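You operate a simulated robot arm through the tools that you are given. There is no shell and no other tool. Be economical: measure what you need, move in short steps, check, and stop when the job is done.

You are at the controls of a simulated two-armed robot. One attempt, no reset.

## Task
On the top of the finishing bench, fold the grey cloth in half, so that its two short edges meet.

The check looks at the end state, three seconds after you hand in, the way a careful person would. Anything else that was tipped, shoved, dropped, spilled or broken makes it a failure. Flat cloth is picked up by pressing the open fingertips on it (5 to 10 N) and closing them slowly along it; thin cloth reads only 2 to 8 mm in the jaws.

## Robot
Two 7-joint arms with two-finger parallel grippers on one trunk, on a base that drives. Base frame: it is fixed to the floor where the robot stands at the start and does not move with it; the origin is under the middle of the robot, x ahead of it, y to its left, z up. Readings come in m, rad, newtons and seconds.
The left shoulder is at the start at [0.011, 0.154, 1.121], the right one opposite. With the tool pointing down near the work surface each hand reaches from about 0.3 to 0.8 m from the robot's upright axis, wherever it stands, measured 20 degrees to its own side. Places, roughly: top of the finishing bench [0.6, 0.6, 0.9]. Payload 3.43 kg a hand.
Tool frame (each hand has its own): the origin (TCP) lies between the finger pads and is the grasp point; the fingertips stand 0.034 m ahead of it; z points along the fingers, y is the line along which they close. The gripper opens to 0.128 m. The fingers are 0.024 m wide and 0.012 m thick; the gripper's body (0.048 by 0.13 m) begins 0.096 m behind the TCP.
Orientation is told as [roll, pitch, yaw] about the base's x, y, z axes, in that order, counted from this pose: with the fingers straight down and closing along the base's y, the tool's x points along the base's -x, its y along +y and its z along -z.

## Interface
- The arms move only by the tool arm_command. It takes "left_increments", "right_increments" or both (then of equal length, played together; a hand with none holds still); each is a list of rows, each a list of 7 numbers: the shift along the base's x, y, z in m, then the turn, a rotation vector about the base's x, y, z in rad, then the finger opening in m, from 0 to 0.128. In form: [[dx, dy, dz, rx, ry, rz, gripper], ...]. A call has 1 to 12 rows; each row is the pose to reach, as a shift and turn from the pose commanded when the call began. A row lasts 0.2 s, in which the tool goes at most 0.05 m and 0.15 rad; a call with a longer step from one row to the next is refused whole, and so is a gripper value outside its range. Where a pose cannot be reached the arm comes as near as it can. A force on the tool above 40 N (or 10 N above the force at the start of the call, whichever is more), or a blocked arm, ends the call early, and 0.2 s more pass. Each finger travels about 0.153 m/s and halts on what it meets, pressing with about 29 N; the grip force reading is that of the motor and also rises with nothing between the fingers. The clock runs only during rows and for 0.2 s after the last one: add rows that repeat a pose to give the fingers time. It gives the time, the measured TCP pose, the force on the tool (base axes), the opening and the grip force at its end, in the units of the frame above (readings bear some noise), with the torque about the TCP (base axes, N m) and any sound that the robot's microphone picked up, and new pictures: "pictures" is both (left out), scene, wrist or none (wrist: the cameras of the hands that moved).
- Cameras (640 x 400 px; columns grow to the right, rows downward): "scene" is now at [0.0348, 0.015, 1.3379]; the picture's right is [0.11, -0.99, 0.01], its down [-0.60, -0.07, -0.80] and it looks along [0.79, 0.08, -0.60] (base axes); focal length 249 px, centre (320, 200). "left" rides on the left gripper at [0.076, 0.011, -0.16] in its tool frame; the picture's right is [-0.15, 0.99, 0.00], its down [-0.88, -0.13, -0.46] and it looks along [-0.45, -0.07, 0.89] (tool axes); focal length 234 px, centre (320, 200). "right" rides on the right gripper at [0.076, -0.011, -0.16] in its tool frame; the picture's right is [0.15, 0.99, 0.00], its down [-0.88, 0.13, -0.46] and it looks along [-0.45, 0.07, 0.89] (tool axes); focal length 234 px, centre (320, 200). There is no depth. A picture from a camera that has moved, and an enlarged one, comes with that camera's place and axes in the base frame and with its lens. The place of the scene camera against the robot may be out by one fixed shift of up to 0.025 m in any direction.
- slide_trunk(by): slides the trunk up (or, below 0, down) by that many m; the arms and the scene camera ride with it, the base frame stays. It gives what a move gives, with no picture.
- roll_base(legs): drives the robot by 1 to 6 legs, each [ahead, left, turn to the left] in m, m and rad, along the robot's own axes; the way and the turn of a leg run together, so that a leg with both is an arc; at most 1.5 m and 3.142 rad a leg. The arms and the cameras ride along, it lands a little off, and it stops where it bumps. It gives what a move gives, and a new picture of the scene camera.
- turn_head(pan, tilt): turns the head with the scene camera to pan (to the left, within 1.501 rad either way) and tilt (down, from -0.506 to 1.204), counted from straight ahead of the robot. It gives what a move gives, and a new picture of the scene camera.
- inspect(camera, box): a new picture of the part [left, top, right, bottom] of that camera's present view, enlarged. The clock stands still meanwhile.
- job_done(): hands the job in; it is judged then, once.

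Work in short steps. Places have to be worked out from the pictures, the camera data and where the tool is seen: move nearer, look again, correct. Check each grasp and each placing, and mend what went wrong. You have 120 turns and 260 pictures in all, those below and enlarged ones among them. Open the grippers and draw the arms clear of the work before you hand the job in, unless the task says otherwise; then end with one line.

The tools are called after "Request:" by a JSON object that holds its "op" and its "data". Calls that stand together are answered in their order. arm_command: Moves the arms, as the interface text tells. Its arguments: {"type":"object","properties":{"left_increments":{"type":"array","items":{"type":"array","items":{"type":"number"}}},"right_increments":{"type":"array","items":{"type":"array","items":{"type":"number"}}},"pictures":{"type":"string","enum":["both","scene","wrist","none"]}},"required":[]} The other tools are called the same way: slide_trunk (by) slides the trunk up or down; roll_base (legs) drives the base; turn_head (pan, tilt) turns the head that bears the scene camera; inspect (camera, box) takes an enlarged picture of a part of a camera's view; job_done () hands the job in.

At the start:

```text
time: 0.0
left_ee_pos: [0.4363, 0.3216, 1.061]
left_tool_rot: [0.002, -0.027, -0.106]
left_wrist_force: [0.5, -0.4, -0.3]
left_moment: [-0.01, 0.02, 0.0]
left_opening: 0.128
left_grip_force: 0.0
right_ee_pos: [0.2799, -0.0627, 0.9775]
right_tool_rot: [-0.002, -0.004, -0.108]
right_wrist_force: [0.9, 0.5, -0.9]
right_moment: [-0.05, -0.01, -0.03]
right_opening: 0.1279
right_grip_force: 0.0
trunk travel left (down, up): [-0.6, 0.34]
robot x, y, heading: [-0.046, -0.0019, -0.104]
head pan, tilt: [0.218, 0.672]
```

scene: 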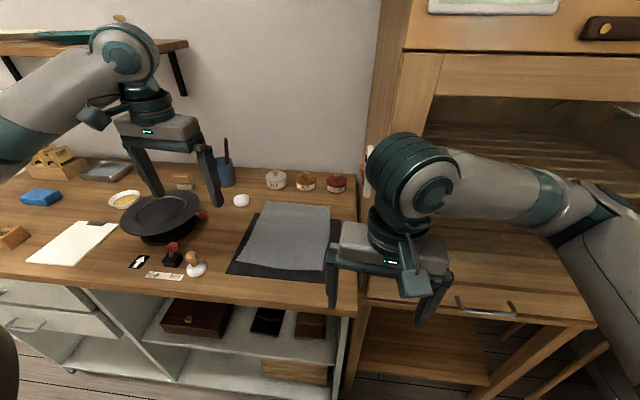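
right: 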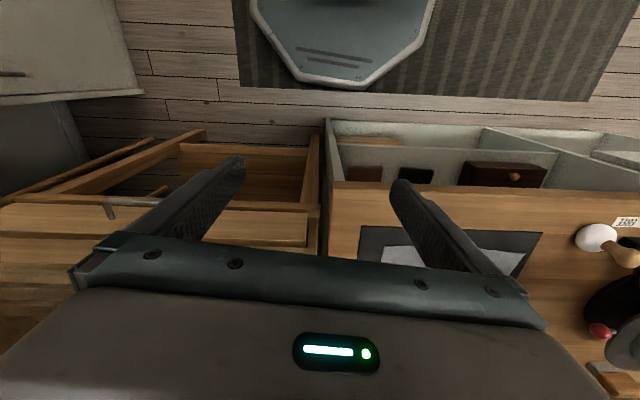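
left: 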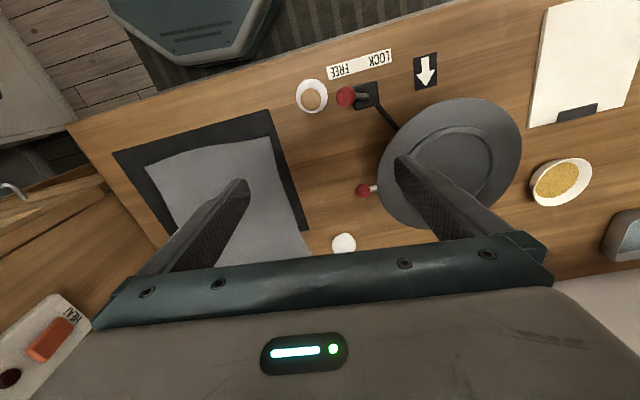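

The grey cloth lies on a dark mat at the right end of the bench. I enlarge it to find its corners.

Request:
{"op": "inspect", "data": {"camera": "scene", "box": [210, 160, 370, 300]}}

Request:
{"op": "inspect", "data": {"camera": "left", "box": [80, 80, 340, 280]}}

```text
2.86 times, centred on (290, 230) of scene
camera zoom: at [0.0348, 0.015, 1.3379], right [0.11, -0.99, 0.01], down [-0.6, -0.07, -0.8], along [0.79, 0.08, -0.6], focal length 711 px, centre (406, 114)
```

zoom: 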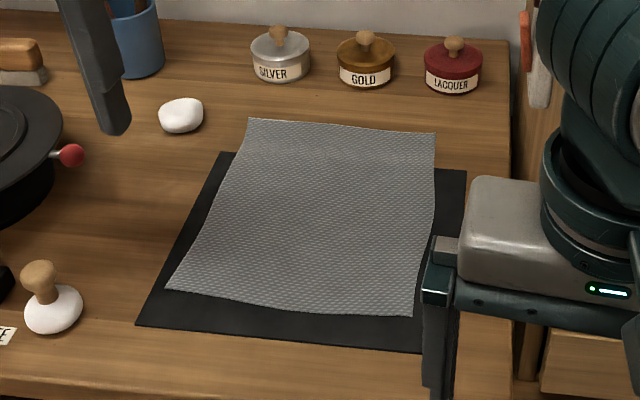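

```text
2.00 times, centred on (210, 180) of left
camera zoom: at [0.3581, 0.3408, 1.2183], right [0.25, 0.97, 0.0], down [0.85, -0.22, 0.48], along [0.47, -0.12, -0.88], focal length 468 px, centre (540, 240)
```

zoom: 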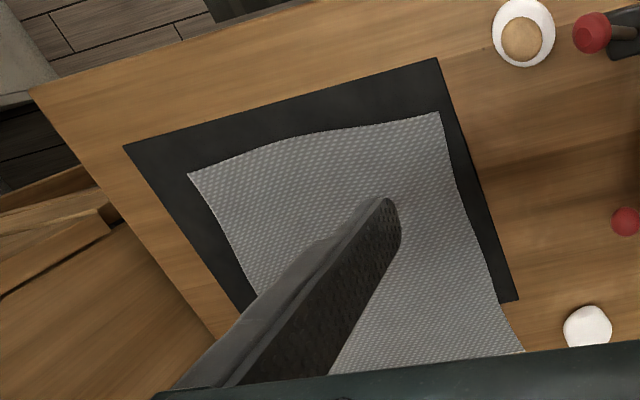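

From the two views, the cloth spans about x 0.41–0.64 and y 0.06–0.255. The short edges are the near and far ones, about 0.19 m against 0.225 m. I raise both hands first so I can shift the base left and square up to the cloth.

Request:
{"op": "arm_command", "data": {"left_increments": [[0, 0, 0.03, 0, 0, 0, 0.128], [0, 0, 0.06, 0, 0, 0, 0.128], [0, 0, 0.06, 0, 0, 0, 0.128], [0, 0, 0.06, 0, 0, 0, 0.128]], "right_increments": [[0, 0, 0.04, 0, 0, 0, 0.128], [0, 0, 0.08, 0, 0, 0, 0.128], [0, 0, 0.12, 0, 0, 0, 0.128], [0, 0, 0.14, 0, 0, 0, 0.128]], "pictures": "none"}}

Request:
{"op": "roll_base", "data": {"legs": [[0, 0.15, 0.104]]}}

```text
time: 1.0
left_ee_pos: [0.4512, 0.3173, 1.1156]
left_tool_rot: [0.002, -0.013, -0.107]
left_wrist_force: [0.1, 0.4, -0.4]
left_moment: [-0.03, -0.03, 0.0]
left_opening: 0.1281
left_grip_force: 0.2
right_ee_pos: [0.2923, -0.0651, 1.1139]
right_tool_rot: [0.003, 0.014, -0.104]
right_wrist_force: [0.3, 0.1, 0.3]
right_moment: [-0.01, 0.02, 0.02]
right_opening: 0.1281
right_grip_force: 0.0
trunk travel left (down, up): [-0.6, 0.34]
robot x, y, heading: [-0.0448, -0.0034, -0.103]
head pan, tilt: [0.218, 0.672]
```

```text
time: 2.5
left_ee_pos: [0.4486, 0.4408, 1.1149]
left_tool_rot: [0.004, -0.012, -0.095]
left_wrist_force: [0.8, 0.1, -0.3]
left_moment: [0.0, 0.02, -0.03]
left_opening: 0.1279
left_grip_force: 0.1
right_ee_pos: [0.2978, 0.0483, 1.1143]
right_tool_rot: [0.01, 0.012, -0.123]
right_wrist_force: [0.3, -0.5, -0.3]
right_moment: [-0.02, 0.01, 0.0]
right_opening: 0.1278
right_grip_force: 0.0
trunk travel left (down, up): [-0.6, 0.34]
robot x, y, heading: [-0.0456, 0.1145, -0.101]
head pan, tilt: [0.218, 0.672]
stopped in leg 1: the robot was blocked; the commanded pose is now the measured one
camera scene: at [0.0539, 0.1285, 1.3365], right [0.12, -0.99, 0.0], down [-0.61, -0.07, -0.79], along [0.78, 0.1, -0.61], focal length 249 px, centre (320, 200)
```

scene: 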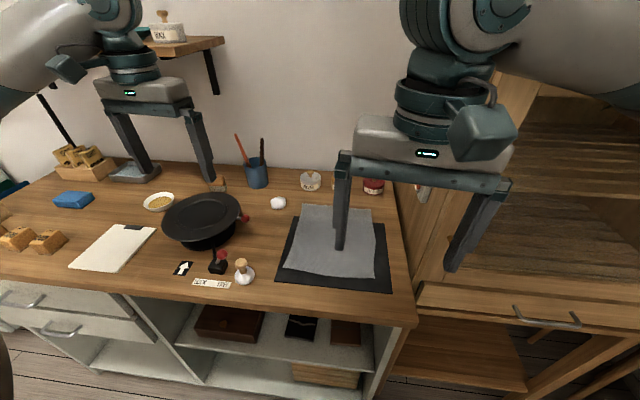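

The base stopped at y = 0.11, which is far enough. I look left to see what it touched.

Request:
{"op": "turn_head", "data": {"pan": 1.3, "tilt": 0.9}}

```text
time: 3.8
left_ee_pos: [0.4463, 0.4391, 1.1168]
left_tool_rot: [0.005, -0.015, -0.093]
left_wrist_force: [0.3, -0.2, 0.1]
left_moment: [-0.01, -0.03, -0.03]
left_opening: 0.1282
left_grip_force: 0.1
right_ee_pos: [0.296, 0.0466, 1.1153]
right_tool_rot: [0.012, 0.009, -0.114]
right_wrist_force: [-0.5, -0.4, 0.3]
right_moment: [0.0, -0.01, 0.0]
right_opening: 0.1279
right_grip_force: 0.2
trunk travel left (down, up): [-0.6, 0.34]
robot x, y, heading: [-0.0439, 0.114, -0.093]
head pan, tilt: [1.3, 0.901]
camera scene: at [-0.0062, 0.1856, 1.3175], right [0.93, -0.36, 0.01], down [-0.27, -0.73, -0.63], along [0.23, 0.58, -0.78], focal length 249 px, centre (320, 200)
```

scene: 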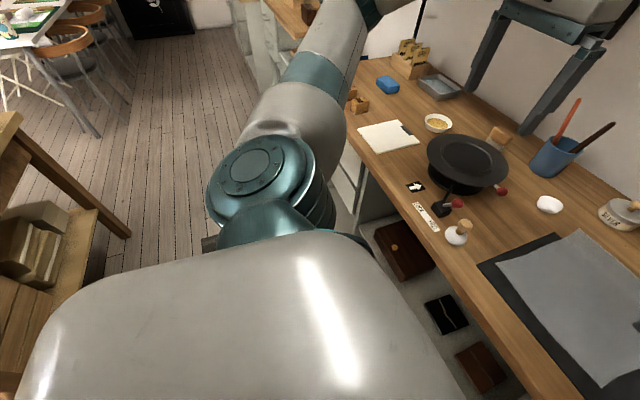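

Nothing looks disturbed. I turn the head back to the cloth. Then I turn both hands so the fingers close along x, with the wrist cameras outward, while moving towards the near corners at height.

Request:
{"op": "turn_head", "data": {"pan": 0.15, "tilt": 0.8}}

Request:
{"op": "arm_command", "data": {"left_increments": [[0, -0.015, 0, 0, 0, -0.123, 0.128], [0, -0.03, 0, 0, 0, -0.246, 0.128], [0, -0.045, 0, 0, 0, -0.369, 0.128], [0, -0.06, 0, 0, 0, -0.492, 0.128], [0, -0.075, 0, 0, 0, -0.615, 0.128], [0, -0.09, 0, 0, 0, -0.738, 0.128], [0, -0.105, 0, 0, 0, -0.861, 0.128], [0, -0.12, 0, 0, 0, -0.984, 0.128], [0, -0.135, 0, 0, 0, -1.107, 0.128], [0, -0.15, 0, 0, 0, -1.23, 0.128], [0, -0.15, 0, 0, 0, -1.353, 0.128], [0, -0.15, 0, 0, 0, -1.476, 0.128]], "right_increments": [[0.01, 0, 0, 0, 0, 0.1405, 0.128], [0.02, 0, 0, 0, 0, 0.281, 0.128], [0.03, 0, 0, 0, 0, 0.4215, 0.128], [0.04, 0, 0, 0, 0, 0.562, 0.128], [0.05, 0, 0, 0, 0, 0.7025, 0.128], [0.06, 0, 0, 0, 0, 0.843, 0.128], [0.07, 0, 0, 0, 0, 0.9835, 0.128], [0.08, 0, 0, 0, 0, 1.124, 0.128], [0.09, 0, 0, 0, 0, 1.2645, 0.128], [0.1, 0, 0, 0, 0, 1.405, 0.128], [0.11, 0, 0, 0, 0, 1.5455, 0.128], [0.12, 0, 0, 0, 0, 1.686, 0.128]]}}

```text
time: 5.2
left_ee_pos: [0.4459, 0.4398, 1.1172]
left_tool_rot: [0.005, -0.016, -0.093]
left_wrist_force: [-0.4, 0.0, 0.1]
left_moment: [0.01, -0.01, 0.01]
left_opening: 0.1278
left_grip_force: 0.1
right_ee_pos: [0.2958, 0.0469, 1.1153]
right_tool_rot: [0.012, 0.008, -0.115]
right_wrist_force: [0.4, -0.7, 0.1]
right_moment: [0.02, 0.03, 0.02]
right_opening: 0.1281
right_grip_force: 0.0
trunk travel left (down, up): [-0.6, 0.34]
robot x, y, heading: [-0.0425, 0.1135, -0.094]
head pan, tilt: [0.15, 0.799]
camera scene: at [0.0473, 0.1197, 1.326], right [0.06, -1.0, 0.0], down [-0.7, -0.04, -0.71], along [0.71, 0.04, -0.71], focal length 249 px, centre (320, 200)
```

scene: 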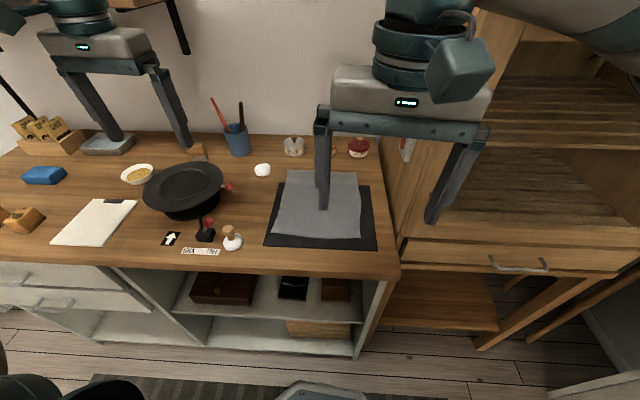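

```text
time: 8.0
left_ee_pos: [0.4304, 0.2795, 1.1151]
left_tool_rot: [0.023, -0.012, -1.605]
left_wrist_force: [-0.5, 0.0, -0.6]
left_moment: [-0.04, -0.04, 0.0]
left_opening: 0.1282
left_grip_force: 0.0
right_ee_pos: [0.3889, 0.046, 1.1283]
right_tool_rot: [-0.042, 0.041, 1.56]
right_wrist_force: [0.2, -0.1, 0.5]
right_moment: [0.04, 0.02, 0.01]
right_opening: 0.1279
right_grip_force: 0.2
trunk travel left (down, up): [-0.6, 0.34]
robot x, y, heading: [-0.0623, 0.108, -0.126]
head pan, tilt: [0.15, 0.799]
stopped in row 12 (left hand): the arm was blocked; the commanded pose is now the measured one
camera scene: at [0.0264, 0.127, 1.3258], right [0.02, -1.0, 0.01], down [-0.7, -0.02, -0.71], along [0.71, 0.01, -0.7], focal length 249 px, centre (320, 200)
camera right: at [0.3939, -0.0236, 1.2912], right [-0.99, -0.14, -0.04], down [-0.14, 0.9, 0.41], along [-0.02, 0.41, -0.91], focal length 234 px, centre (320, 200)
camera left: at [0.4424, 0.3564, 1.2742], right [0.98, -0.18, 0.02], down [-0.17, -0.87, 0.46], along [-0.06, -0.46, -0.89], focal length 234 px, centre (320, 200)
```

scene: 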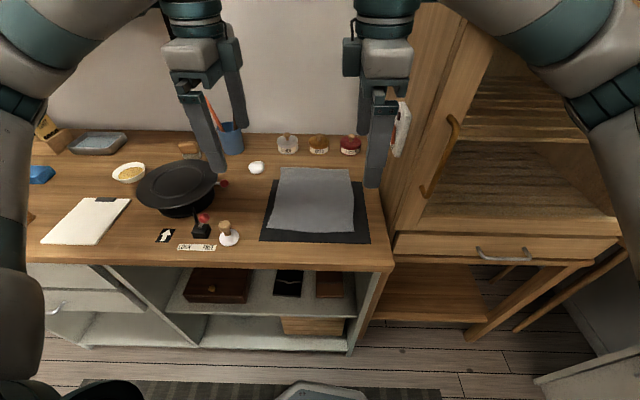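
right: 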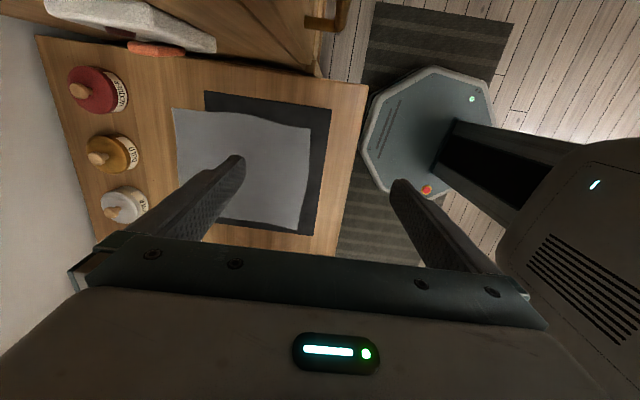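
left: 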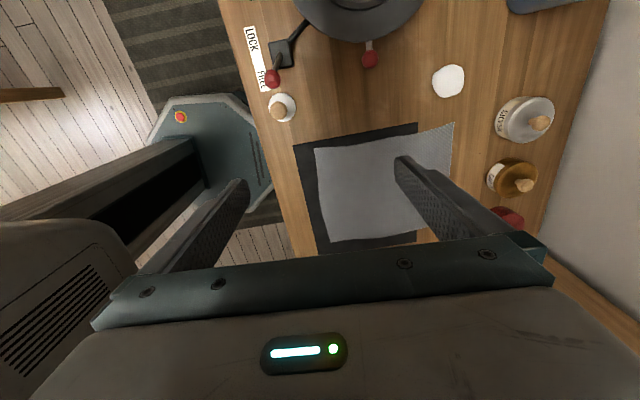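

The left arm reported blocked on its last row, though it reached its pose, and the base shifted slightly. I look left for what it touches.

Request:
{"op": "turn_head", "data": {"pan": 1.2, "tilt": 0.5}}

Request:
{"op": "turn_head", "data": {"pan": 0.2, "tilt": 0.85}}

```text
time: 9.3
left_ee_pos: [0.4304, 0.2809, 1.1177]
left_tool_rot: [0.024, -0.011, -1.603]
left_wrist_force: [0.4, -0.4, 0.4]
left_moment: [-0.01, 0.02, -0.01]
left_opening: 0.1279
left_grip_force: 0.0
right_ee_pos: [0.3894, 0.0463, 1.1283]
right_tool_rot: [-0.04, 0.039, 1.557]
right_wrist_force: [0.0, 0.6, 0.4]
right_moment: [-0.02, -0.01, -0.01]
right_opening: 0.128
right_grip_force: 0.1
trunk travel left (down, up): [-0.6, 0.34]
robot x, y, heading: [-0.0557, 0.105, -0.126]
head pan, tilt: [1.201, 0.499]
camera scene: at [-0.0131, 0.2047, 1.3512], right [0.88, -0.48, 0.03], down [-0.21, -0.43, -0.88], along [0.43, 0.77, -0.48], focal length 249 px, centre (320, 200)
```

scene: 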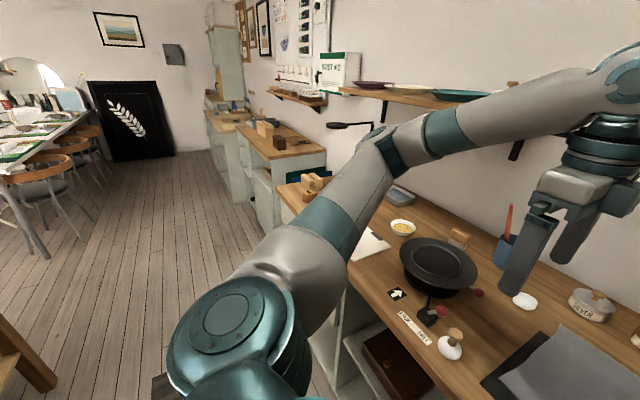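

```text
time: 10.6
left_ee_pos: [0.4295, 0.2804, 1.1183]
left_tool_rot: [0.025, -0.009, -1.604]
left_wrist_force: [0.8, -0.4, 0.3]
left_moment: [0.0, 0.03, 0.0]
left_opening: 0.1277
left_grip_force: 0.0
right_ee_pos: [0.3898, 0.0439, 1.129]
right_tool_rot: [-0.039, 0.039, 1.559]
right_wrist_force: [-0.5, 0.1, -0.2]
right_moment: [0.0, 0.03, 0.0]
right_opening: 0.1278
right_grip_force: 0.0
trunk travel left (down, up): [-0.6, 0.34]
robot x, y, heading: [-0.0593, 0.1049, -0.127]
head pan, tilt: [0.201, 0.85]
camera scene: at [0.0224, 0.1299, 1.323], right [0.08, -1.0, 0.01], down [-0.73, -0.06, -0.68], along [0.68, 0.04, -0.73], focal length 249 px, centre (320, 200)
```

scene: 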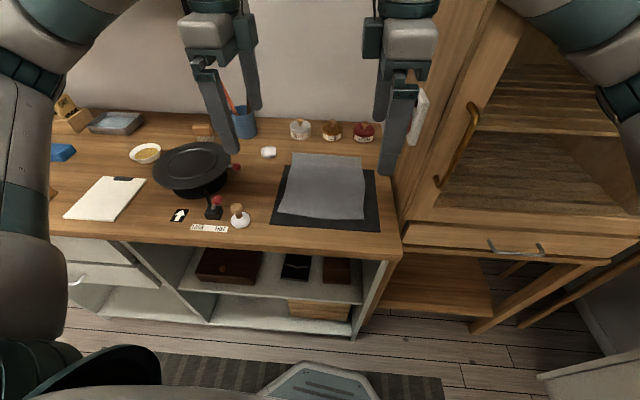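

I see no contact; the arms are clear. I bring both hands lower above the near corners and narrow the jaws to 0.06.

Request:
{"op": "arm_command", "data": {"left_increments": [[0, -0.015, -0.028, 0, 0, 0.01, 0.1], [0, -0.03, -0.055, 0, 0, 0.02, 0.06], [0, -0.045, -0.082, 0, 0, 0.03, 0.06], [0, -0.055, -0.11, 0, 0, 0.03, 0.06], [0, -0.055, -0.11, 0, 0, 0.03, 0.06]], "right_increments": [[0.008, 0.01, -0.03, 0.01, -0.01, 0, 0.1], [0.016, 0.02, -0.06, 0.02, -0.02, 0, 0.06], [0.023, 0.03, -0.09, 0.03, -0.03, 0.0, 0.06], [0.03, 0.04, -0.12, 0.04, -0.04, 0, 0.06], [0.03, 0.04, -0.12, 0.04, -0.04, 0, 0.06]]}}

```text
time: 12.0
left_ee_pos: [0.4334, 0.1871, 1.0066]
left_tool_rot: [0.023, -0.002, -1.607]
left_wrist_force: [-0.6, -0.2, 0.6]
left_moment: [-0.09, -0.04, 0.0]
left_opening: 0.0602
left_grip_force: 0.0
right_ee_pos: [0.4158, 0.0483, 1.0177]
right_tool_rot: [-0.106, -0.019, 1.54]
right_wrist_force: [0.4, 0.4, 0.1]
right_moment: [0.0, 0.03, 0.0]
right_opening: 0.0602
right_grip_force: 0.1
trunk travel left (down, up): [-0.6, 0.34]
robot x, y, heading: [-0.0621, 0.0937, -0.162]
head pan, tilt: [0.201, 0.85]
stopped in row 5 (left hand): the arm was blocked; the commanded pose is now the measured one
camera scene: at [0.0186, 0.1034, 1.3216], right [0.04, -1.0, 0.0], down [-0.73, -0.03, -0.68], along [0.68, 0.02, -0.74], focal length 249 px, centre (320, 200)
camera right: at [0.4078, -0.0308, 1.1767], right [-0.99, -0.11, -0.11], down [-0.15, 0.88, 0.46], along [0.04, 0.47, -0.88], focal length 234 px, centre (320, 200)
camera left: at [0.4441, 0.2617, 1.1664], right [0.98, -0.18, 0.02], down [-0.17, -0.87, 0.45], along [-0.06, -0.45, -0.89], focal length 234 px, centre (320, 200)
```

scene: 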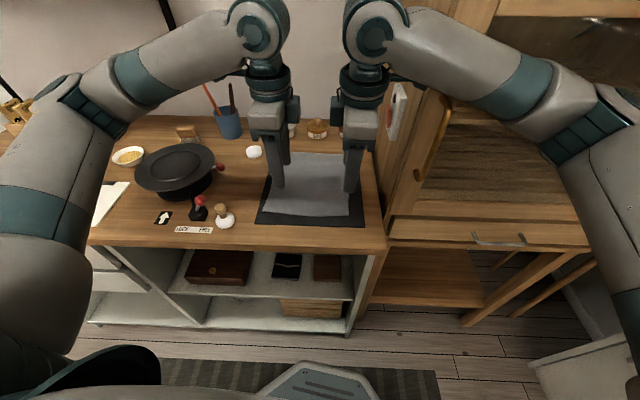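
right: 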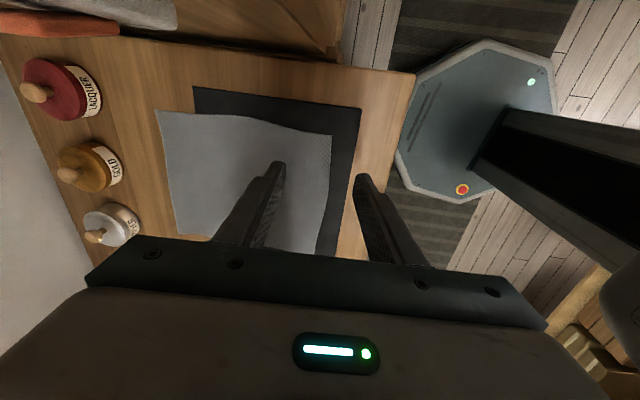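
left: 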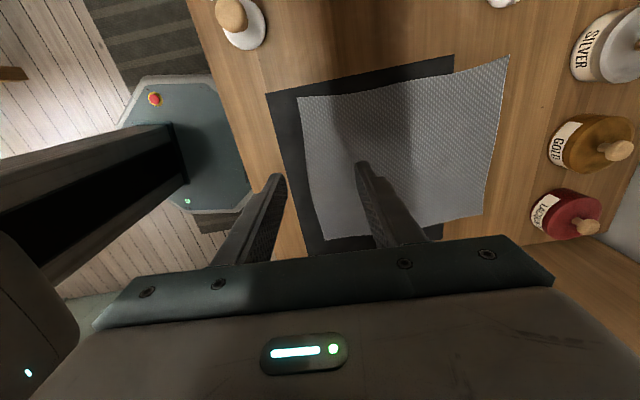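

The base keeps creeping (heading now −0.16), so it is probably pressing on the bench where it bumped. I back it off 4 cm and turn it square.

Request:
{"op": "roll_base", "data": {"legs": [[-0.05, 0, 0], [0, 0, 0.15]]}}

```text
time: 13.5
left_ee_pos: [0.3864, 0.2394, 0.9996]
left_tool_rot: [0.008, 0.0, -1.508]
left_wrist_force: [-0.2, -0.4, -0.5]
left_moment: [0.0, 0.01, 0.02]
left_opening: 0.06
left_grip_force: 0.1
right_ee_pos: [0.3893, 0.0943, 1.0164]
right_tool_rot: [-0.096, -0.027, 1.618]
right_wrist_force: [-0.5, 0.3, 0.7]
right_moment: [-0.01, -0.01, 0.0]
right_opening: 0.0599
right_grip_force: 0.2
trunk travel left (down, up): [-0.6, 0.34]
robot x, y, heading: [-0.1156, 0.0992, -0.06]
head pan, tilt: [0.201, 0.85]
stopped in leg 2: the robot was blocked; the commanded pose is now the measured one
camera scene: at [-0.0122, 0.1166, 1.3208], right [0.14, -0.99, 0.0], down [-0.74, -0.1, -0.67], along [0.66, 0.09, -0.75], focal length 249 px, centre (320, 200)
```

scene: 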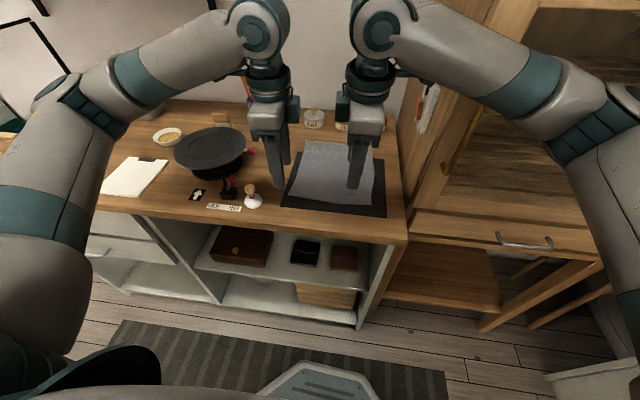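

The turn was blocked again, although the heading is now good enough. I look to the left rear to see what is being touched.

Request:
{"op": "turn_head", "data": {"pan": 1.5, "tilt": 0.95}}

Request:
{"op": "turn_head", "data": {"pan": -1.4, "tilt": 0.7}}

```text
time: 15.0
left_ee_pos: [0.3848, 0.2394, 1.0029]
left_tool_rot: [0.009, 0.003, -1.504]
left_wrist_force: [0.1, 0.1, -0.2]
left_moment: [0.0, -0.02, -0.01]
left_opening: 0.06
left_grip_force: 0.0
right_ee_pos: [0.3891, 0.0925, 1.0167]
right_tool_rot: [-0.095, -0.027, 1.621]
right_wrist_force: [-0.1, -0.8, 0.2]
right_moment: [0.03, -0.02, 0.0]
right_opening: 0.0599
right_grip_force: 0.1
trunk travel left (down, up): [-0.6, 0.34]
robot x, y, heading: [-0.1113, 0.0999, -0.055]
head pan, tilt: [1.499, 0.949]
camera scene: at [-0.081, 0.1755, 1.3136], right [0.99, -0.13, 0.01], down [-0.1, -0.8, -0.59], along [0.08, 0.58, -0.81], focal length 249 px, centre (320, 200)
```

scene: 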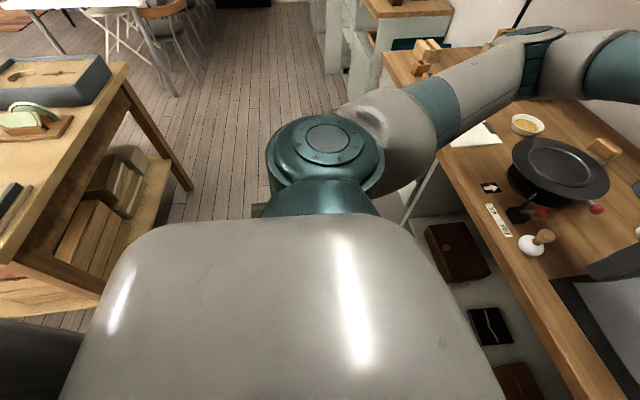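

```text
time: 17.5
left_ee_pos: [0.3851, 0.2398, 1.0021]
left_tool_rot: [0.009, 0.002, -1.504]
left_wrist_force: [0.4, 0.9, -0.1]
left_moment: [0.0, -0.03, 0.01]
left_opening: 0.0599
left_grip_force: 0.0
right_ee_pos: [0.3875, 0.0931, 1.0162]
right_tool_rot: [-0.096, -0.025, 1.621]
right_wrist_force: [0.3, 0.2, -0.2]
right_moment: [0.02, 0.0, 0.0]
right_opening: 0.0599
right_grip_force: 0.1
trunk travel left (down, up): [-0.6, 0.34]
robot x, y, heading: [-0.1116, 0.1005, -0.057]
head pan, tilt: [-1.4, 0.7]
camera scene: at [-0.0809, 0.0189, 1.3327], right [-0.99, -0.11, -0.01], down [-0.07, 0.64, -0.76], along [0.09, -0.76, -0.65], focal length 249 px, centre (320, 200)
```

scene: 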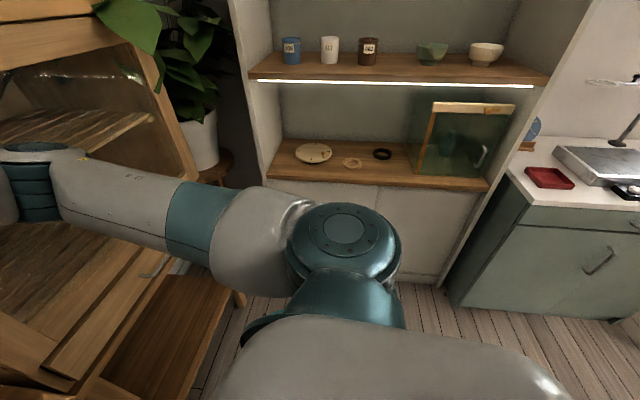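

The right elbow is near the cabinet but looks clear. I check around the left elbow too, near the shelf and the black lamp-like object.

Request:
{"op": "turn_head", "data": {"pan": 0.9, "tilt": 0.35}}

Request:
{"op": "turn_head", "data": {"pan": -0.5, "tilt": 0.6}}

```text
time: 19.6
left_ee_pos: [0.3851, 0.2398, 1.0022]
left_tool_rot: [0.012, 0.002, -1.504]
left_wrist_force: [0.2, 0.1, -0.5]
left_moment: [-0.06, -0.02, 0.0]
left_opening: 0.0601
left_grip_force: 0.1
right_ee_pos: [0.3884, 0.0927, 1.0172]
right_tool_rot: [-0.097, -0.028, 1.622]
right_wrist_force: [-0.9, -0.4, -0.3]
right_moment: [0.0, -0.03, 0.05]
right_opening: 0.0602
right_grip_force: 0.0
trunk travel left (down, up): [-0.6, 0.34]
robot x, y, heading: [-0.1125, 0.1031, -0.062]
head pan, tilt: [0.901, 0.351]
camera scene: at [-0.0289, 0.1728, 1.3651], right [0.75, -0.67, 0.0], down [-0.22, -0.25, -0.94], along [0.63, 0.7, -0.34], focal length 249 px, centre (320, 200)
```

scene: 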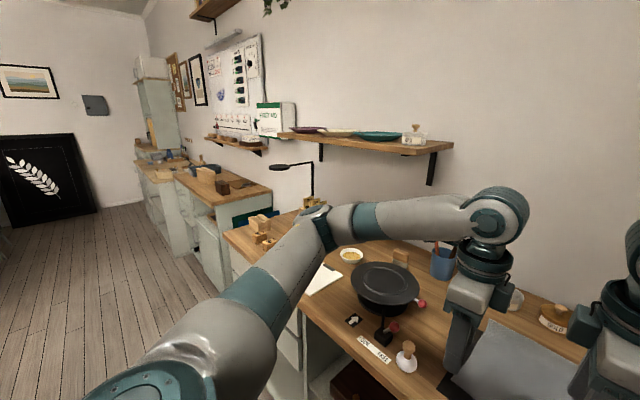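

```text
time: 21.2
left_ee_pos: [0.3847, 0.2401, 1.0014]
left_tool_rot: [0.01, 0.002, -1.504]
left_wrist_force: [0.0, -0.5, 0.5]
left_moment: [0.01, 0.01, 0.01]
left_opening: 0.06
left_grip_force: 0.1
right_ee_pos: [0.3877, 0.0921, 1.0176]
right_tool_rot: [-0.097, -0.025, 1.622]
right_wrist_force: [-0.3, 0.2, 0.5]
right_moment: [0.02, -0.02, 0.0]
right_opening: 0.0601
right_grip_force: 0.3
trunk travel left (down, up): [-0.6, 0.34]
robot x, y, heading: [-0.1124, 0.1049, -0.054]
head pan, tilt: [-0.499, 0.6]
camera scene: at [-0.0157, 0.0569, 1.3421], right [-0.53, -0.85, -0.01], down [-0.47, 0.3, -0.83], along [0.71, -0.43, -0.56], focal length 249 px, centre (320, 200)
```

scene: 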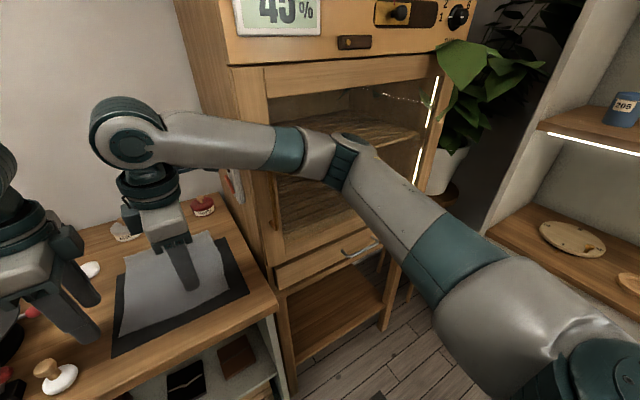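

The right forearm has been pressing on the cabinet, which fits the base creeping back and turning clockwise. I'll stand further left and face right, so the right elbow stays clear of the cabinet. Hands go up first, then I back off, shift left and turn.

Request:
{"op": "arm_command", "data": {"left_increments": [[0, 0, 0.04, 0, 0, 0, 0.06], [0, 0, 0.08, 0, 0, 0, 0.06], [0, 0, 0.08, 0, 0, 0, 0.06]], "right_increments": [[0, 0, 0.04, 0, 0, 0, 0.06], [0, 0, 0.08, 0, 0, 0, 0.06], [0, 0, 0.08, 0, 0, 0, 0.06]], "pictures": "none"}}

Request:
{"op": "roll_base", "data": {"legs": [[-0.14, 0, 0], [0, 0.3, 0], [0, 0, -0.3]]}}

Request:
{"op": "turn_head", "data": {"pan": 0.0, "tilt": 0.7}}

```text
time: 22.0
left_ee_pos: [0.3901, 0.2417, 1.0765]
left_tool_rot: [0.006, 0.002, -1.504]
left_wrist_force: [-0.3, 0.2, -0.1]
left_moment: [0.02, 0.03, 0.0]
left_opening: 0.0601
left_grip_force: 0.1
right_ee_pos: [0.3917, 0.0945, 1.0898]
right_tool_rot: [-0.085, -0.025, 1.623]
right_wrist_force: [0.3, 0.6, -0.3]
right_moment: [0.02, -0.01, 0.02]
right_opening: 0.0603
right_grip_force: 0.1
trunk travel left (down, up): [-0.6, 0.34]
robot x, y, heading: [-0.11, 0.1024, -0.057]
head pan, tilt: [-0.499, 0.6]
```

```text
time: 25.9
left_ee_pos: [0.2913, 0.3908, 1.0751]
left_tool_rot: [0.0, -0.001, -1.805]
left_wrist_force: [-0.1, -1.5, 0.0]
left_moment: [0.01, 0.0, 0.0]
left_opening: 0.06
left_grip_force: 0.1
right_ee_pos: [0.2474, 0.2485, 1.0871]
right_tool_rot: [-0.083, -0.023, 1.32]
right_wrist_force: [0.4, -0.1, 0.0]
right_moment: [0.01, 0.0, -0.01]
right_opening: 0.0602
right_grip_force: 0.0
trunk travel left (down, up): [-0.6, 0.34]
robot x, y, heading: [-0.2345, 0.4071, -0.355]
head pan, tilt: [-0.499, 0.6]
camera scene: at [-0.1475, 0.3291, 1.341], right [-0.76, -0.65, 0.0], down [-0.37, 0.43, -0.82], along [0.54, -0.62, -0.57], focal length 249 px, centre (320, 200)
```

scene: 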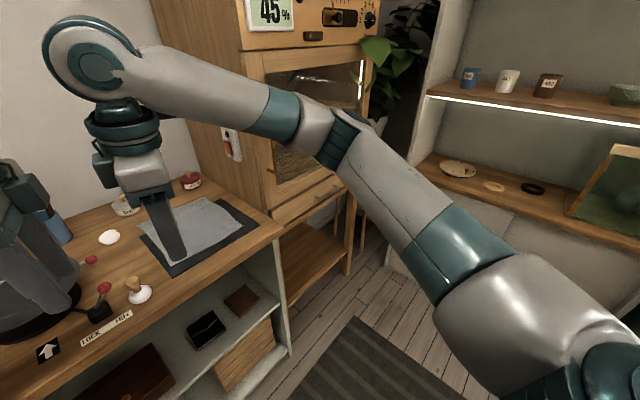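

```text
time: 26.8
left_ee_pos: [0.2923, 0.3898, 1.0754]
left_tool_rot: [0.0, 0.0, -1.803]
left_wrist_force: [0.4, 0.3, 0.2]
left_moment: [0.0, -0.02, 0.01]
left_opening: 0.0602
left_grip_force: 0.1
right_ee_pos: [0.2492, 0.2493, 1.0879]
right_tool_rot: [-0.083, -0.022, 1.321]
right_wrist_force: [0.4, -0.5, 0.3]
right_moment: [0.02, 0.01, 0.03]
right_opening: 0.0601
right_grip_force: 0.1
trunk travel left (down, up): [-0.6, 0.34]
robot x, y, heading: [-0.2341, 0.3984, -0.355]
head pan, tilt: [0.0, 0.7]
camera scene: at [-0.1258, 0.3665, 1.3324], right [-0.35, -0.94, 0.0], down [-0.6, 0.23, -0.76], along [0.72, -0.27, -0.64], focal length 249 px, centre (320, 200)
```

scene: 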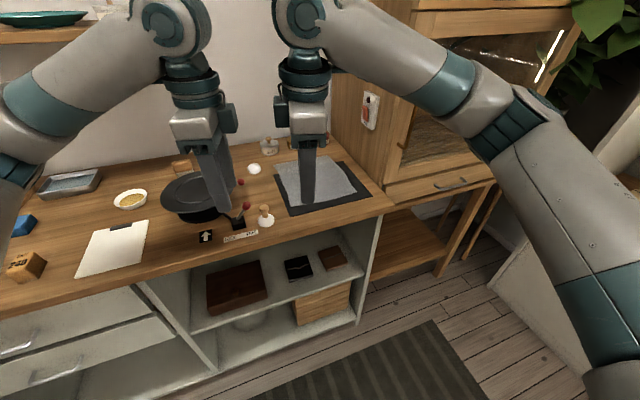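

All legs ran free and the elbow is away from the cabinet. I drive ahead and a bit more left with a slight right turn, then look.

Request:
{"op": "roll_base", "data": {"legs": [[0.0, 0.03, -0.08], [0.16, 0, 0]]}}

Request:
{"op": "turn_head", "data": {"pan": 0.1, "tilt": 0.8}}

```text
time: 28.7
left_ee_pos: [0.4455, 0.3069, 1.0739]
left_tool_rot: [0.0, 0.001, -1.887]
left_wrist_force: [0.5, -0.6, 0.4]
left_moment: [-0.01, 0.01, -0.04]
left_opening: 0.0599
left_grip_force: 0.0
right_ee_pos: [0.3919, 0.1708, 1.0881]
right_tool_rot: [-0.083, -0.023, 1.241]
right_wrist_force: [0.3, -0.5, 0.0]
right_moment: [-0.04, 0.0, -0.03]
right_opening: 0.0602
right_grip_force: 0.0
trunk travel left (down, up): [-0.6, 0.34]
robot x, y, heading: [-0.0801, 0.3598, -0.433]
head pan, tilt: [0.0, 0.7]
camera scene: at [0.0277, 0.3159, 1.3324], right [-0.43, -0.91, 0.0], down [-0.58, 0.27, -0.76], along [0.69, -0.33, -0.64], focal length 249 px, centre (320, 200)
```

scene: 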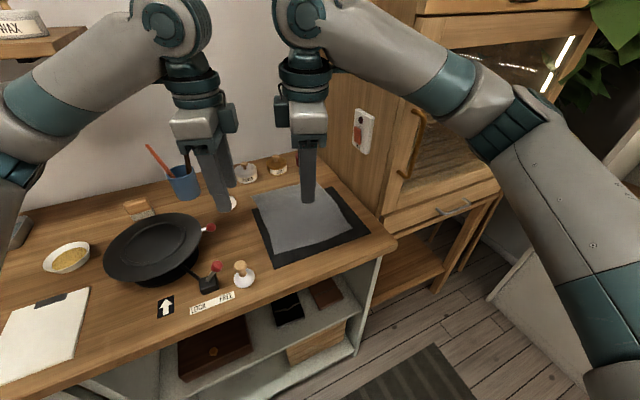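

```text
time: 29.4
left_ee_pos: [0.4454, 0.3082, 1.0753]
left_tool_rot: [0.0, 0.0, -1.887]
left_wrist_force: [-0.2, 0.5, -0.7]
left_moment: [-0.02, 0.01, -0.02]
left_opening: 0.0602
left_grip_force: 0.1
right_ee_pos: [0.3921, 0.1707, 1.0867]
right_tool_rot: [-0.081, -0.022, 1.24]
right_wrist_force: [-0.9, -0.4, 0.6]
right_moment: [0.01, 0.01, 0.03]
right_opening: 0.0602
right_grip_force: 0.1
trunk travel left (down, up): [-0.6, 0.34]
robot x, y, heading: [-0.0773, 0.3629, -0.44]
head pan, tilt: [0.099, 0.799]
camera scene: at [0.0274, 0.3252, 1.3241], right [-0.33, -0.94, 0.0], down [-0.68, 0.24, -0.7], along [0.66, -0.23, -0.72], focal length 249 px, centre (320, 200)
```

scene: 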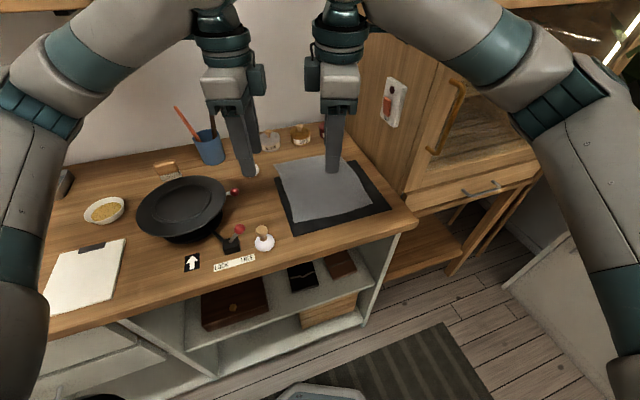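

The base is free and steady now. I bring the hands back over the near corners with yaw ±π/2, correct the right hand's tilt, and go to TCP z ≈ 1.0.

Request:
{"op": "arm_command", "data": {"left_increments": [[-0.005, -0.02, -0.02, 0, 0, 0.08, 0.06], [-0.01, -0.04, -0.035, 0, 0, 0.16, 0.06], [-0.015, -0.06, -0.055, 0, 0, 0.24, 0.06], [-0.02, -0.083, -0.075, 0, 0, 0.316, 0.06], [-0.02, -0.083, -0.075, 0, 0, 0.316, 0.06]], "right_increments": [[0.008, -0.02, -0.02, 0, 0.02, 0.08, 0.06], [0.016, -0.04, -0.042, 0, 0.04, 0.16, 0.06], [0.025, -0.06, -0.065, 0.003, 0.06, 0.24, 0.06], [0.033, -0.08, -0.086, 0.006, 0.086, 0.33, 0.06], [0.033, -0.08, -0.086, 0.006, 0.086, 0.33, 0.06]]}}

```text
time: 30.6
left_ee_pos: [0.4238, 0.2242, 0.9996]
left_tool_rot: [0.0, -0.002, -1.568]
left_wrist_force: [0.2, 0.3, 0.4]
left_moment: [-0.04, -0.03, 0.01]
left_opening: 0.0598
left_grip_force: 0.0
right_ee_pos: [0.426, 0.0916, 1.0021]
right_tool_rot: [0.004, -0.015, 1.571]
right_wrist_force: [-0.8, -0.1, 0.3]
right_moment: [-0.02, 0.02, -0.01]
right_opening: 0.06
right_grip_force: 0.0
trunk travel left (down, up): [-0.6, 0.34]
robot x, y, heading: [-0.076, 0.362, -0.434]
head pan, tilt: [0.099, 0.799]
camera scene: at [0.0262, 0.327, 1.3243], right [-0.33, -0.94, 0.0], down [-0.68, 0.24, -0.7], along [0.66, -0.23, -0.72], focal length 249 px, centre (320, 200)
camera right: at [0.438, 0.0137, 1.16], right [-0.99, -0.15, 0.0], down [-0.13, 0.87, 0.47], along [-0.07, 0.46, -0.88], focal length 234 px, centre (320, 200)
camera left: at [0.4357, 0.3002, 1.1592], right [0.99, -0.14, 0.0], down [-0.13, -0.88, 0.46], along [-0.07, -0.45, -0.89], focal length 234 px, centre (320, 200)
```

scene: 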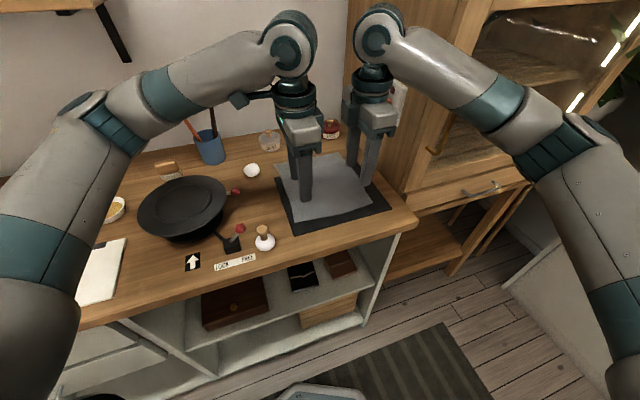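
right: 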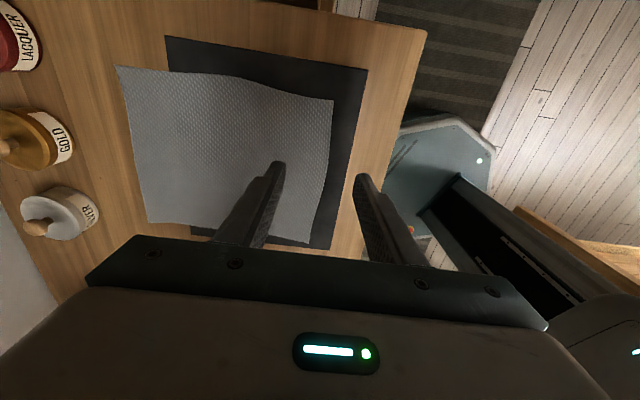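
left: 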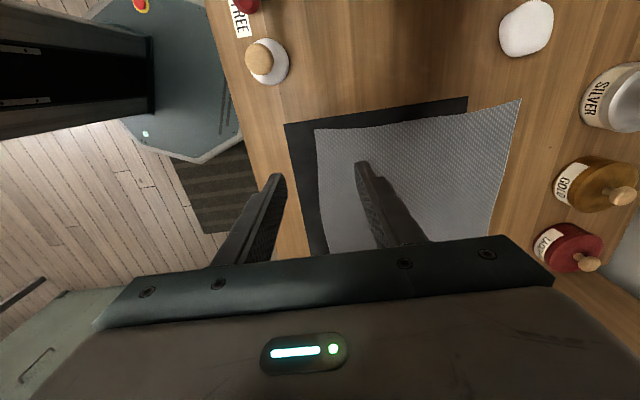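

Triangulating both wrist views puts the cloth at z ≈ 0.86, x 0.42–0.663, y 0.036–0.248. I go down to about 1.5 cm above the near edge with a small jaw opening that straddles a strip at the edge.

Request:
{"op": "arm_command", "data": {"left_increments": [[0.009, -0.002, -0.03, 0, 0, 0, 0.04], [0.018, -0.004, -0.06, 0, 0, 0, 0.034], [0.018, -0.004, -0.088, 0, 0, 0, 0.034], [0.018, -0.004, -0.088, 0, 0, 0, 0.034]], "right_increments": [[0.009, -0.01, -0.03, 0, 0, 0, 0.04], [0.016, -0.022, -0.06, 0, 0, 0, 0.034], [0.016, -0.022, -0.09, 0, 0.015, 0, 0.034], [0.016, -0.022, -0.09, 0, 0.015, 0, 0.034]]}}

```text
time: 31.6
left_ee_pos: [0.4415, 0.2227, 0.9112]
left_tool_rot: [0.002, -0.001, -1.571]
left_wrist_force: [0.0, -1.1, 0.6]
left_moment: [0.01, -0.01, -0.02]
left_opening: 0.034
left_grip_force: 0.2
right_ee_pos: [0.4429, 0.0674, 0.9106]
right_tool_rot: [0.017, -0.014, 1.568]
right_wrist_force: [0.5, 0.3, 0.6]
right_moment: [0.02, 0.0, 0.01]
right_opening: 0.0342
right_grip_force: 0.1
trunk travel left (down, up): [-0.6, 0.34]
robot x, y, heading: [-0.0769, 0.3645, -0.438]
head pan, tilt: [0.099, 0.799]
camera scene: at [0.0261, 0.3254, 1.3242], right [-0.33, -0.94, 0.0], down [-0.68, 0.24, -0.7], along [0.66, -0.23, -0.72], focal length 249 px, centre (320, 200)
camera right: at [0.457, -0.0097, 1.0698], right [-0.99, -0.14, 0.02], down [-0.12, 0.87, 0.47], along [-0.08, 0.46, -0.88], focal length 234 px, centre (320, 200)
camera left: at [0.4532, 0.2967, 1.0708], right [0.99, -0.15, 0.0], down [-0.13, -0.88, 0.46], along [-0.07, -0.45, -0.89], focal length 234 px, centre (320, 200)
```

scene: 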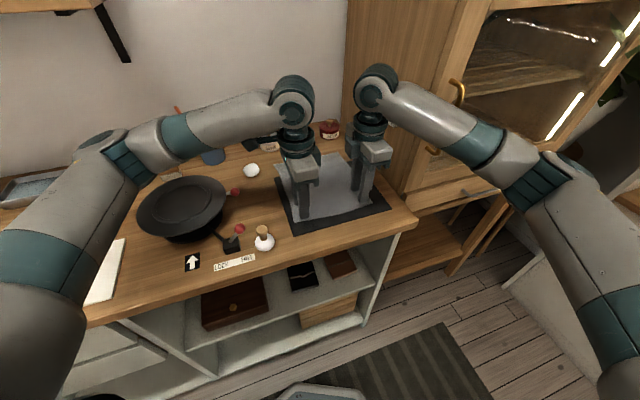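
right: 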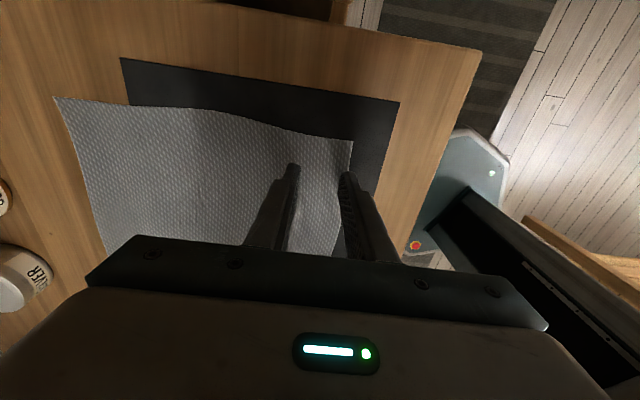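
left: 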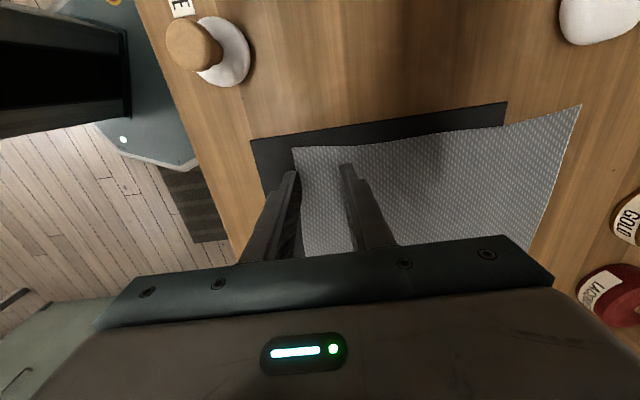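

The near fingertips sit about on the cloth's edge. I enlarge both views before the last descent.

Request:
{"op": "inspect", "data": {"camera": "left", "box": [230, 110, 430, 270]}}

Request:
{"op": "inspect", "data": {"camera": "right", "box": [230, 100, 430, 260]}}

```text
2.50 times, centred on (330, 190) of left
camera zoom: at [0.4532, 0.2967, 1.0708], right [0.99, -0.15, 0.0], down [-0.13, -0.88, 0.46], along [-0.07, -0.45, -0.89], focal length 585 px, centre (295, 225)
```

zoom: 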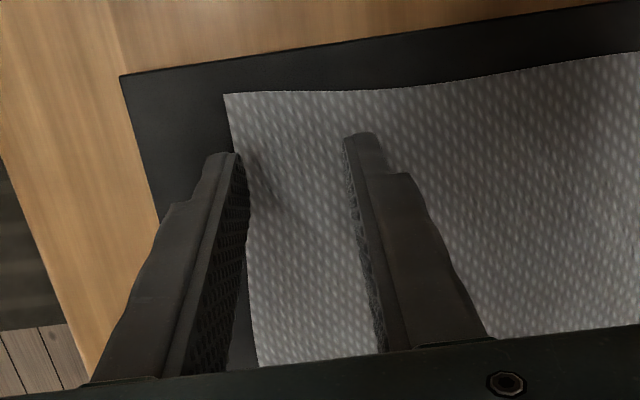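

```text
2.50 times, centred on (330, 180) of right
camera zoom: at [0.457, -0.0097, 1.0698], right [-0.99, -0.14, 0.02], down [-0.12, 0.87, 0.47], along [-0.08, 0.46, -0.88], focal length 585 px, centre (295, 250)
```

zoom: 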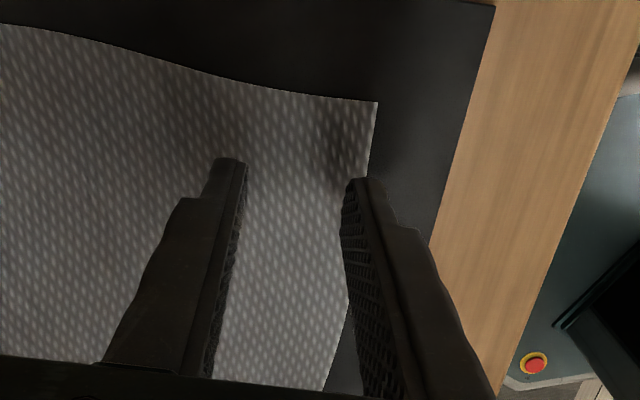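

The right near tip lies on the edge and the left near tip just off it. I shift +0.010 and +0.005 in x, then lower in small steps watching the force.

Request:
{"op": "arm_command", "data": {"left_increments": [[0.01, 0, 0, 0, 0, 0, 0.034], [0.01, 0, -0.005, 0, 0, 0, 0.034], [0.01, 0, -0.009, 0, 0, 0, 0.034], [0.01, 0, -0.011, 0, 0, 0, 0.034], [0.01, 0, -0.011, 0, 0, 0, 0.034]], "right_increments": [[0.005, 0, 0, 0, 0, 0, 0.034], [0.005, 0, -0.005, 0, 0, 0, 0.034], [0.005, 0, -0.009, 0, 0, 0, 0.034], [0.005, 0, -0.011, 0, 0, 0, 0.034], [0.005, 0, -0.011, 0, 0, 0, 0.034]], "pictures": "none"}}

```text
time: 32.8
left_ee_pos: [0.454, 0.22, 0.9005]
left_tool_rot: [-0.001, 0.0, -1.571]
left_wrist_force: [0.2, -0.2, 0.2]
left_moment: [-0.01, -0.02, 0.01]
left_opening: 0.0343
left_grip_force: 0.1
right_ee_pos: [0.4466, 0.0686, 0.8989]
right_tool_rot: [0.02, -0.014, 1.568]
right_wrist_force: [0.7, 0.4, -0.5]
right_moment: [0.03, 0.02, 0.0]
right_opening: 0.034
right_grip_force: 0.0
trunk travel left (down, up): [-0.6, 0.34]
robot x, y, heading: [-0.0759, 0.3644, -0.44]
head pan, tilt: [0.099, 0.799]
```

No contact yet, so I go 5 mm lower.

Request:
{"op": "arm_command", "data": {"left_increments": [[0, 0, -0.003, 0, 0, 0, 0.034], [0, 0, -0.005, 0, 0, 0, 0.034], [0, 0, -0.005, 0, 0, 0, 0.034]], "right_increments": [[0, 0, -0.003, 0, 0, 0, 0.034], [0, 0, -0.005, 0, 0, 0, 0.034], [0, 0, -0.005, 0, 0, 0, 0.034]], "pictures": "none"}}

```text
time: 33.6
left_ee_pos: [0.4528, 0.2208, 0.8986]
left_tool_rot: [0.005, -0.004, -1.569]
left_wrist_force: [5.0, -2.9, 16.4]
left_moment: [0.0, 0.25, -0.01]
left_opening: 0.0328
left_grip_force: 0.1
right_ee_pos: [0.4447, 0.0691, 0.8985]
right_tool_rot: [0.018, -0.012, 1.57]
right_wrist_force: [-4.3, -0.9, 14.5]
right_moment: [-0.13, -0.14, -0.08]
right_opening: 0.031
right_grip_force: 0.0
trunk travel left (down, up): [-0.6, 0.34]
robot x, y, heading: [-0.0775, 0.3613, -0.443]
head pan, tilt: [0.099, 0.799]
```

Contact at z ≈ 0.8985 with 15 N, a bit too much. I ease up 1.5 mm and close slowly.

Request:
{"op": "arm_command", "data": {"left_increments": [[0, 0, 0.0015, 0, 0, 0, 0.034], [0, 0, 0.0015, 0, 0, 0, 0.031], [0, 0, 0.0015, 0, 0, 0, 0.028], [0, 0, 0.0015, 0, 0, 0, 0.025], [0, 0, 0.0015, 0, 0, 0, 0.022], [0, 0, 0.0015, 0, 0, 0, 0.019]], "right_increments": [[0, 0, 0.0015, 0, 0, 0, 0.034], [0, 0, 0.0015, 0, 0, 0, 0.031], [0, 0, 0.0015, 0, 0, 0, 0.028], [0, 0, 0.0015, 0, 0, 0, 0.025], [0, 0, 0.0015, 0, 0, 0, 0.022], [0, 0, 0.0015, 0, 0, 0, 0.019]], "pictures": "wrist"}}

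```text
time: 35.0
left_ee_pos: [0.4519, 0.2206, 0.8982]
left_tool_rot: [0.002, -0.001, -1.57]
left_wrist_force: [1.1, -1.3, 12.3]
left_moment: [-0.04, 0.18, 0.0]
left_opening: 0.0191
left_grip_force: 0.6
right_ee_pos: [0.4437, 0.0679, 0.8981]
right_tool_rot: [0.018, -0.014, 1.571]
right_wrist_force: [-5.5, 0.4, 7.9]
right_moment: [-0.11, 0.02, -0.03]
right_opening: 0.0161
right_grip_force: 0.0
trunk travel left (down, up): [-0.6, 0.34]
robot x, y, heading: [-0.0785, 0.3623, -0.436]
head pan, tilt: [0.099, 0.799]
camera right: at [0.4581, -0.0089, 1.0564], right [-0.99, -0.15, 0.02], down [-0.12, 0.87, 0.47], along [-0.08, 0.46, -0.88], focal length 234 px, centre (320, 200)
camera left: at [0.4627, 0.2964, 1.0579], right [0.99, -0.15, 0.0], down [-0.13, -0.88, 0.46], along [-0.06, -0.45, -0.89], focal length 234 px, centre (320, 200)
```

right: 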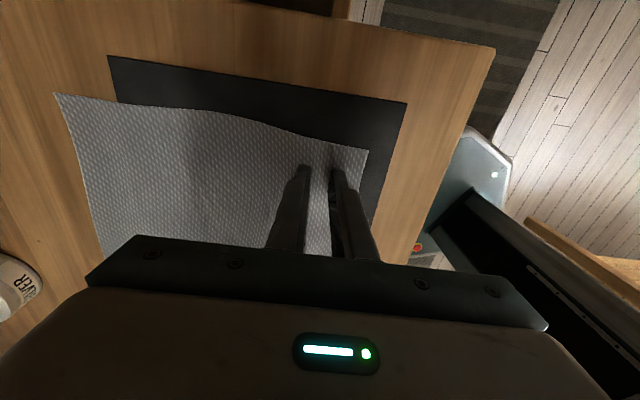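
left: 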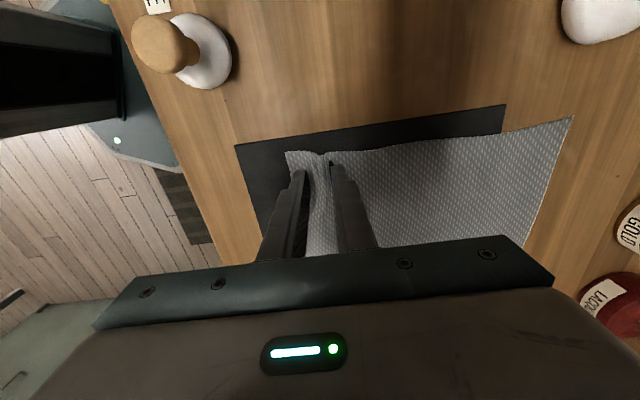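

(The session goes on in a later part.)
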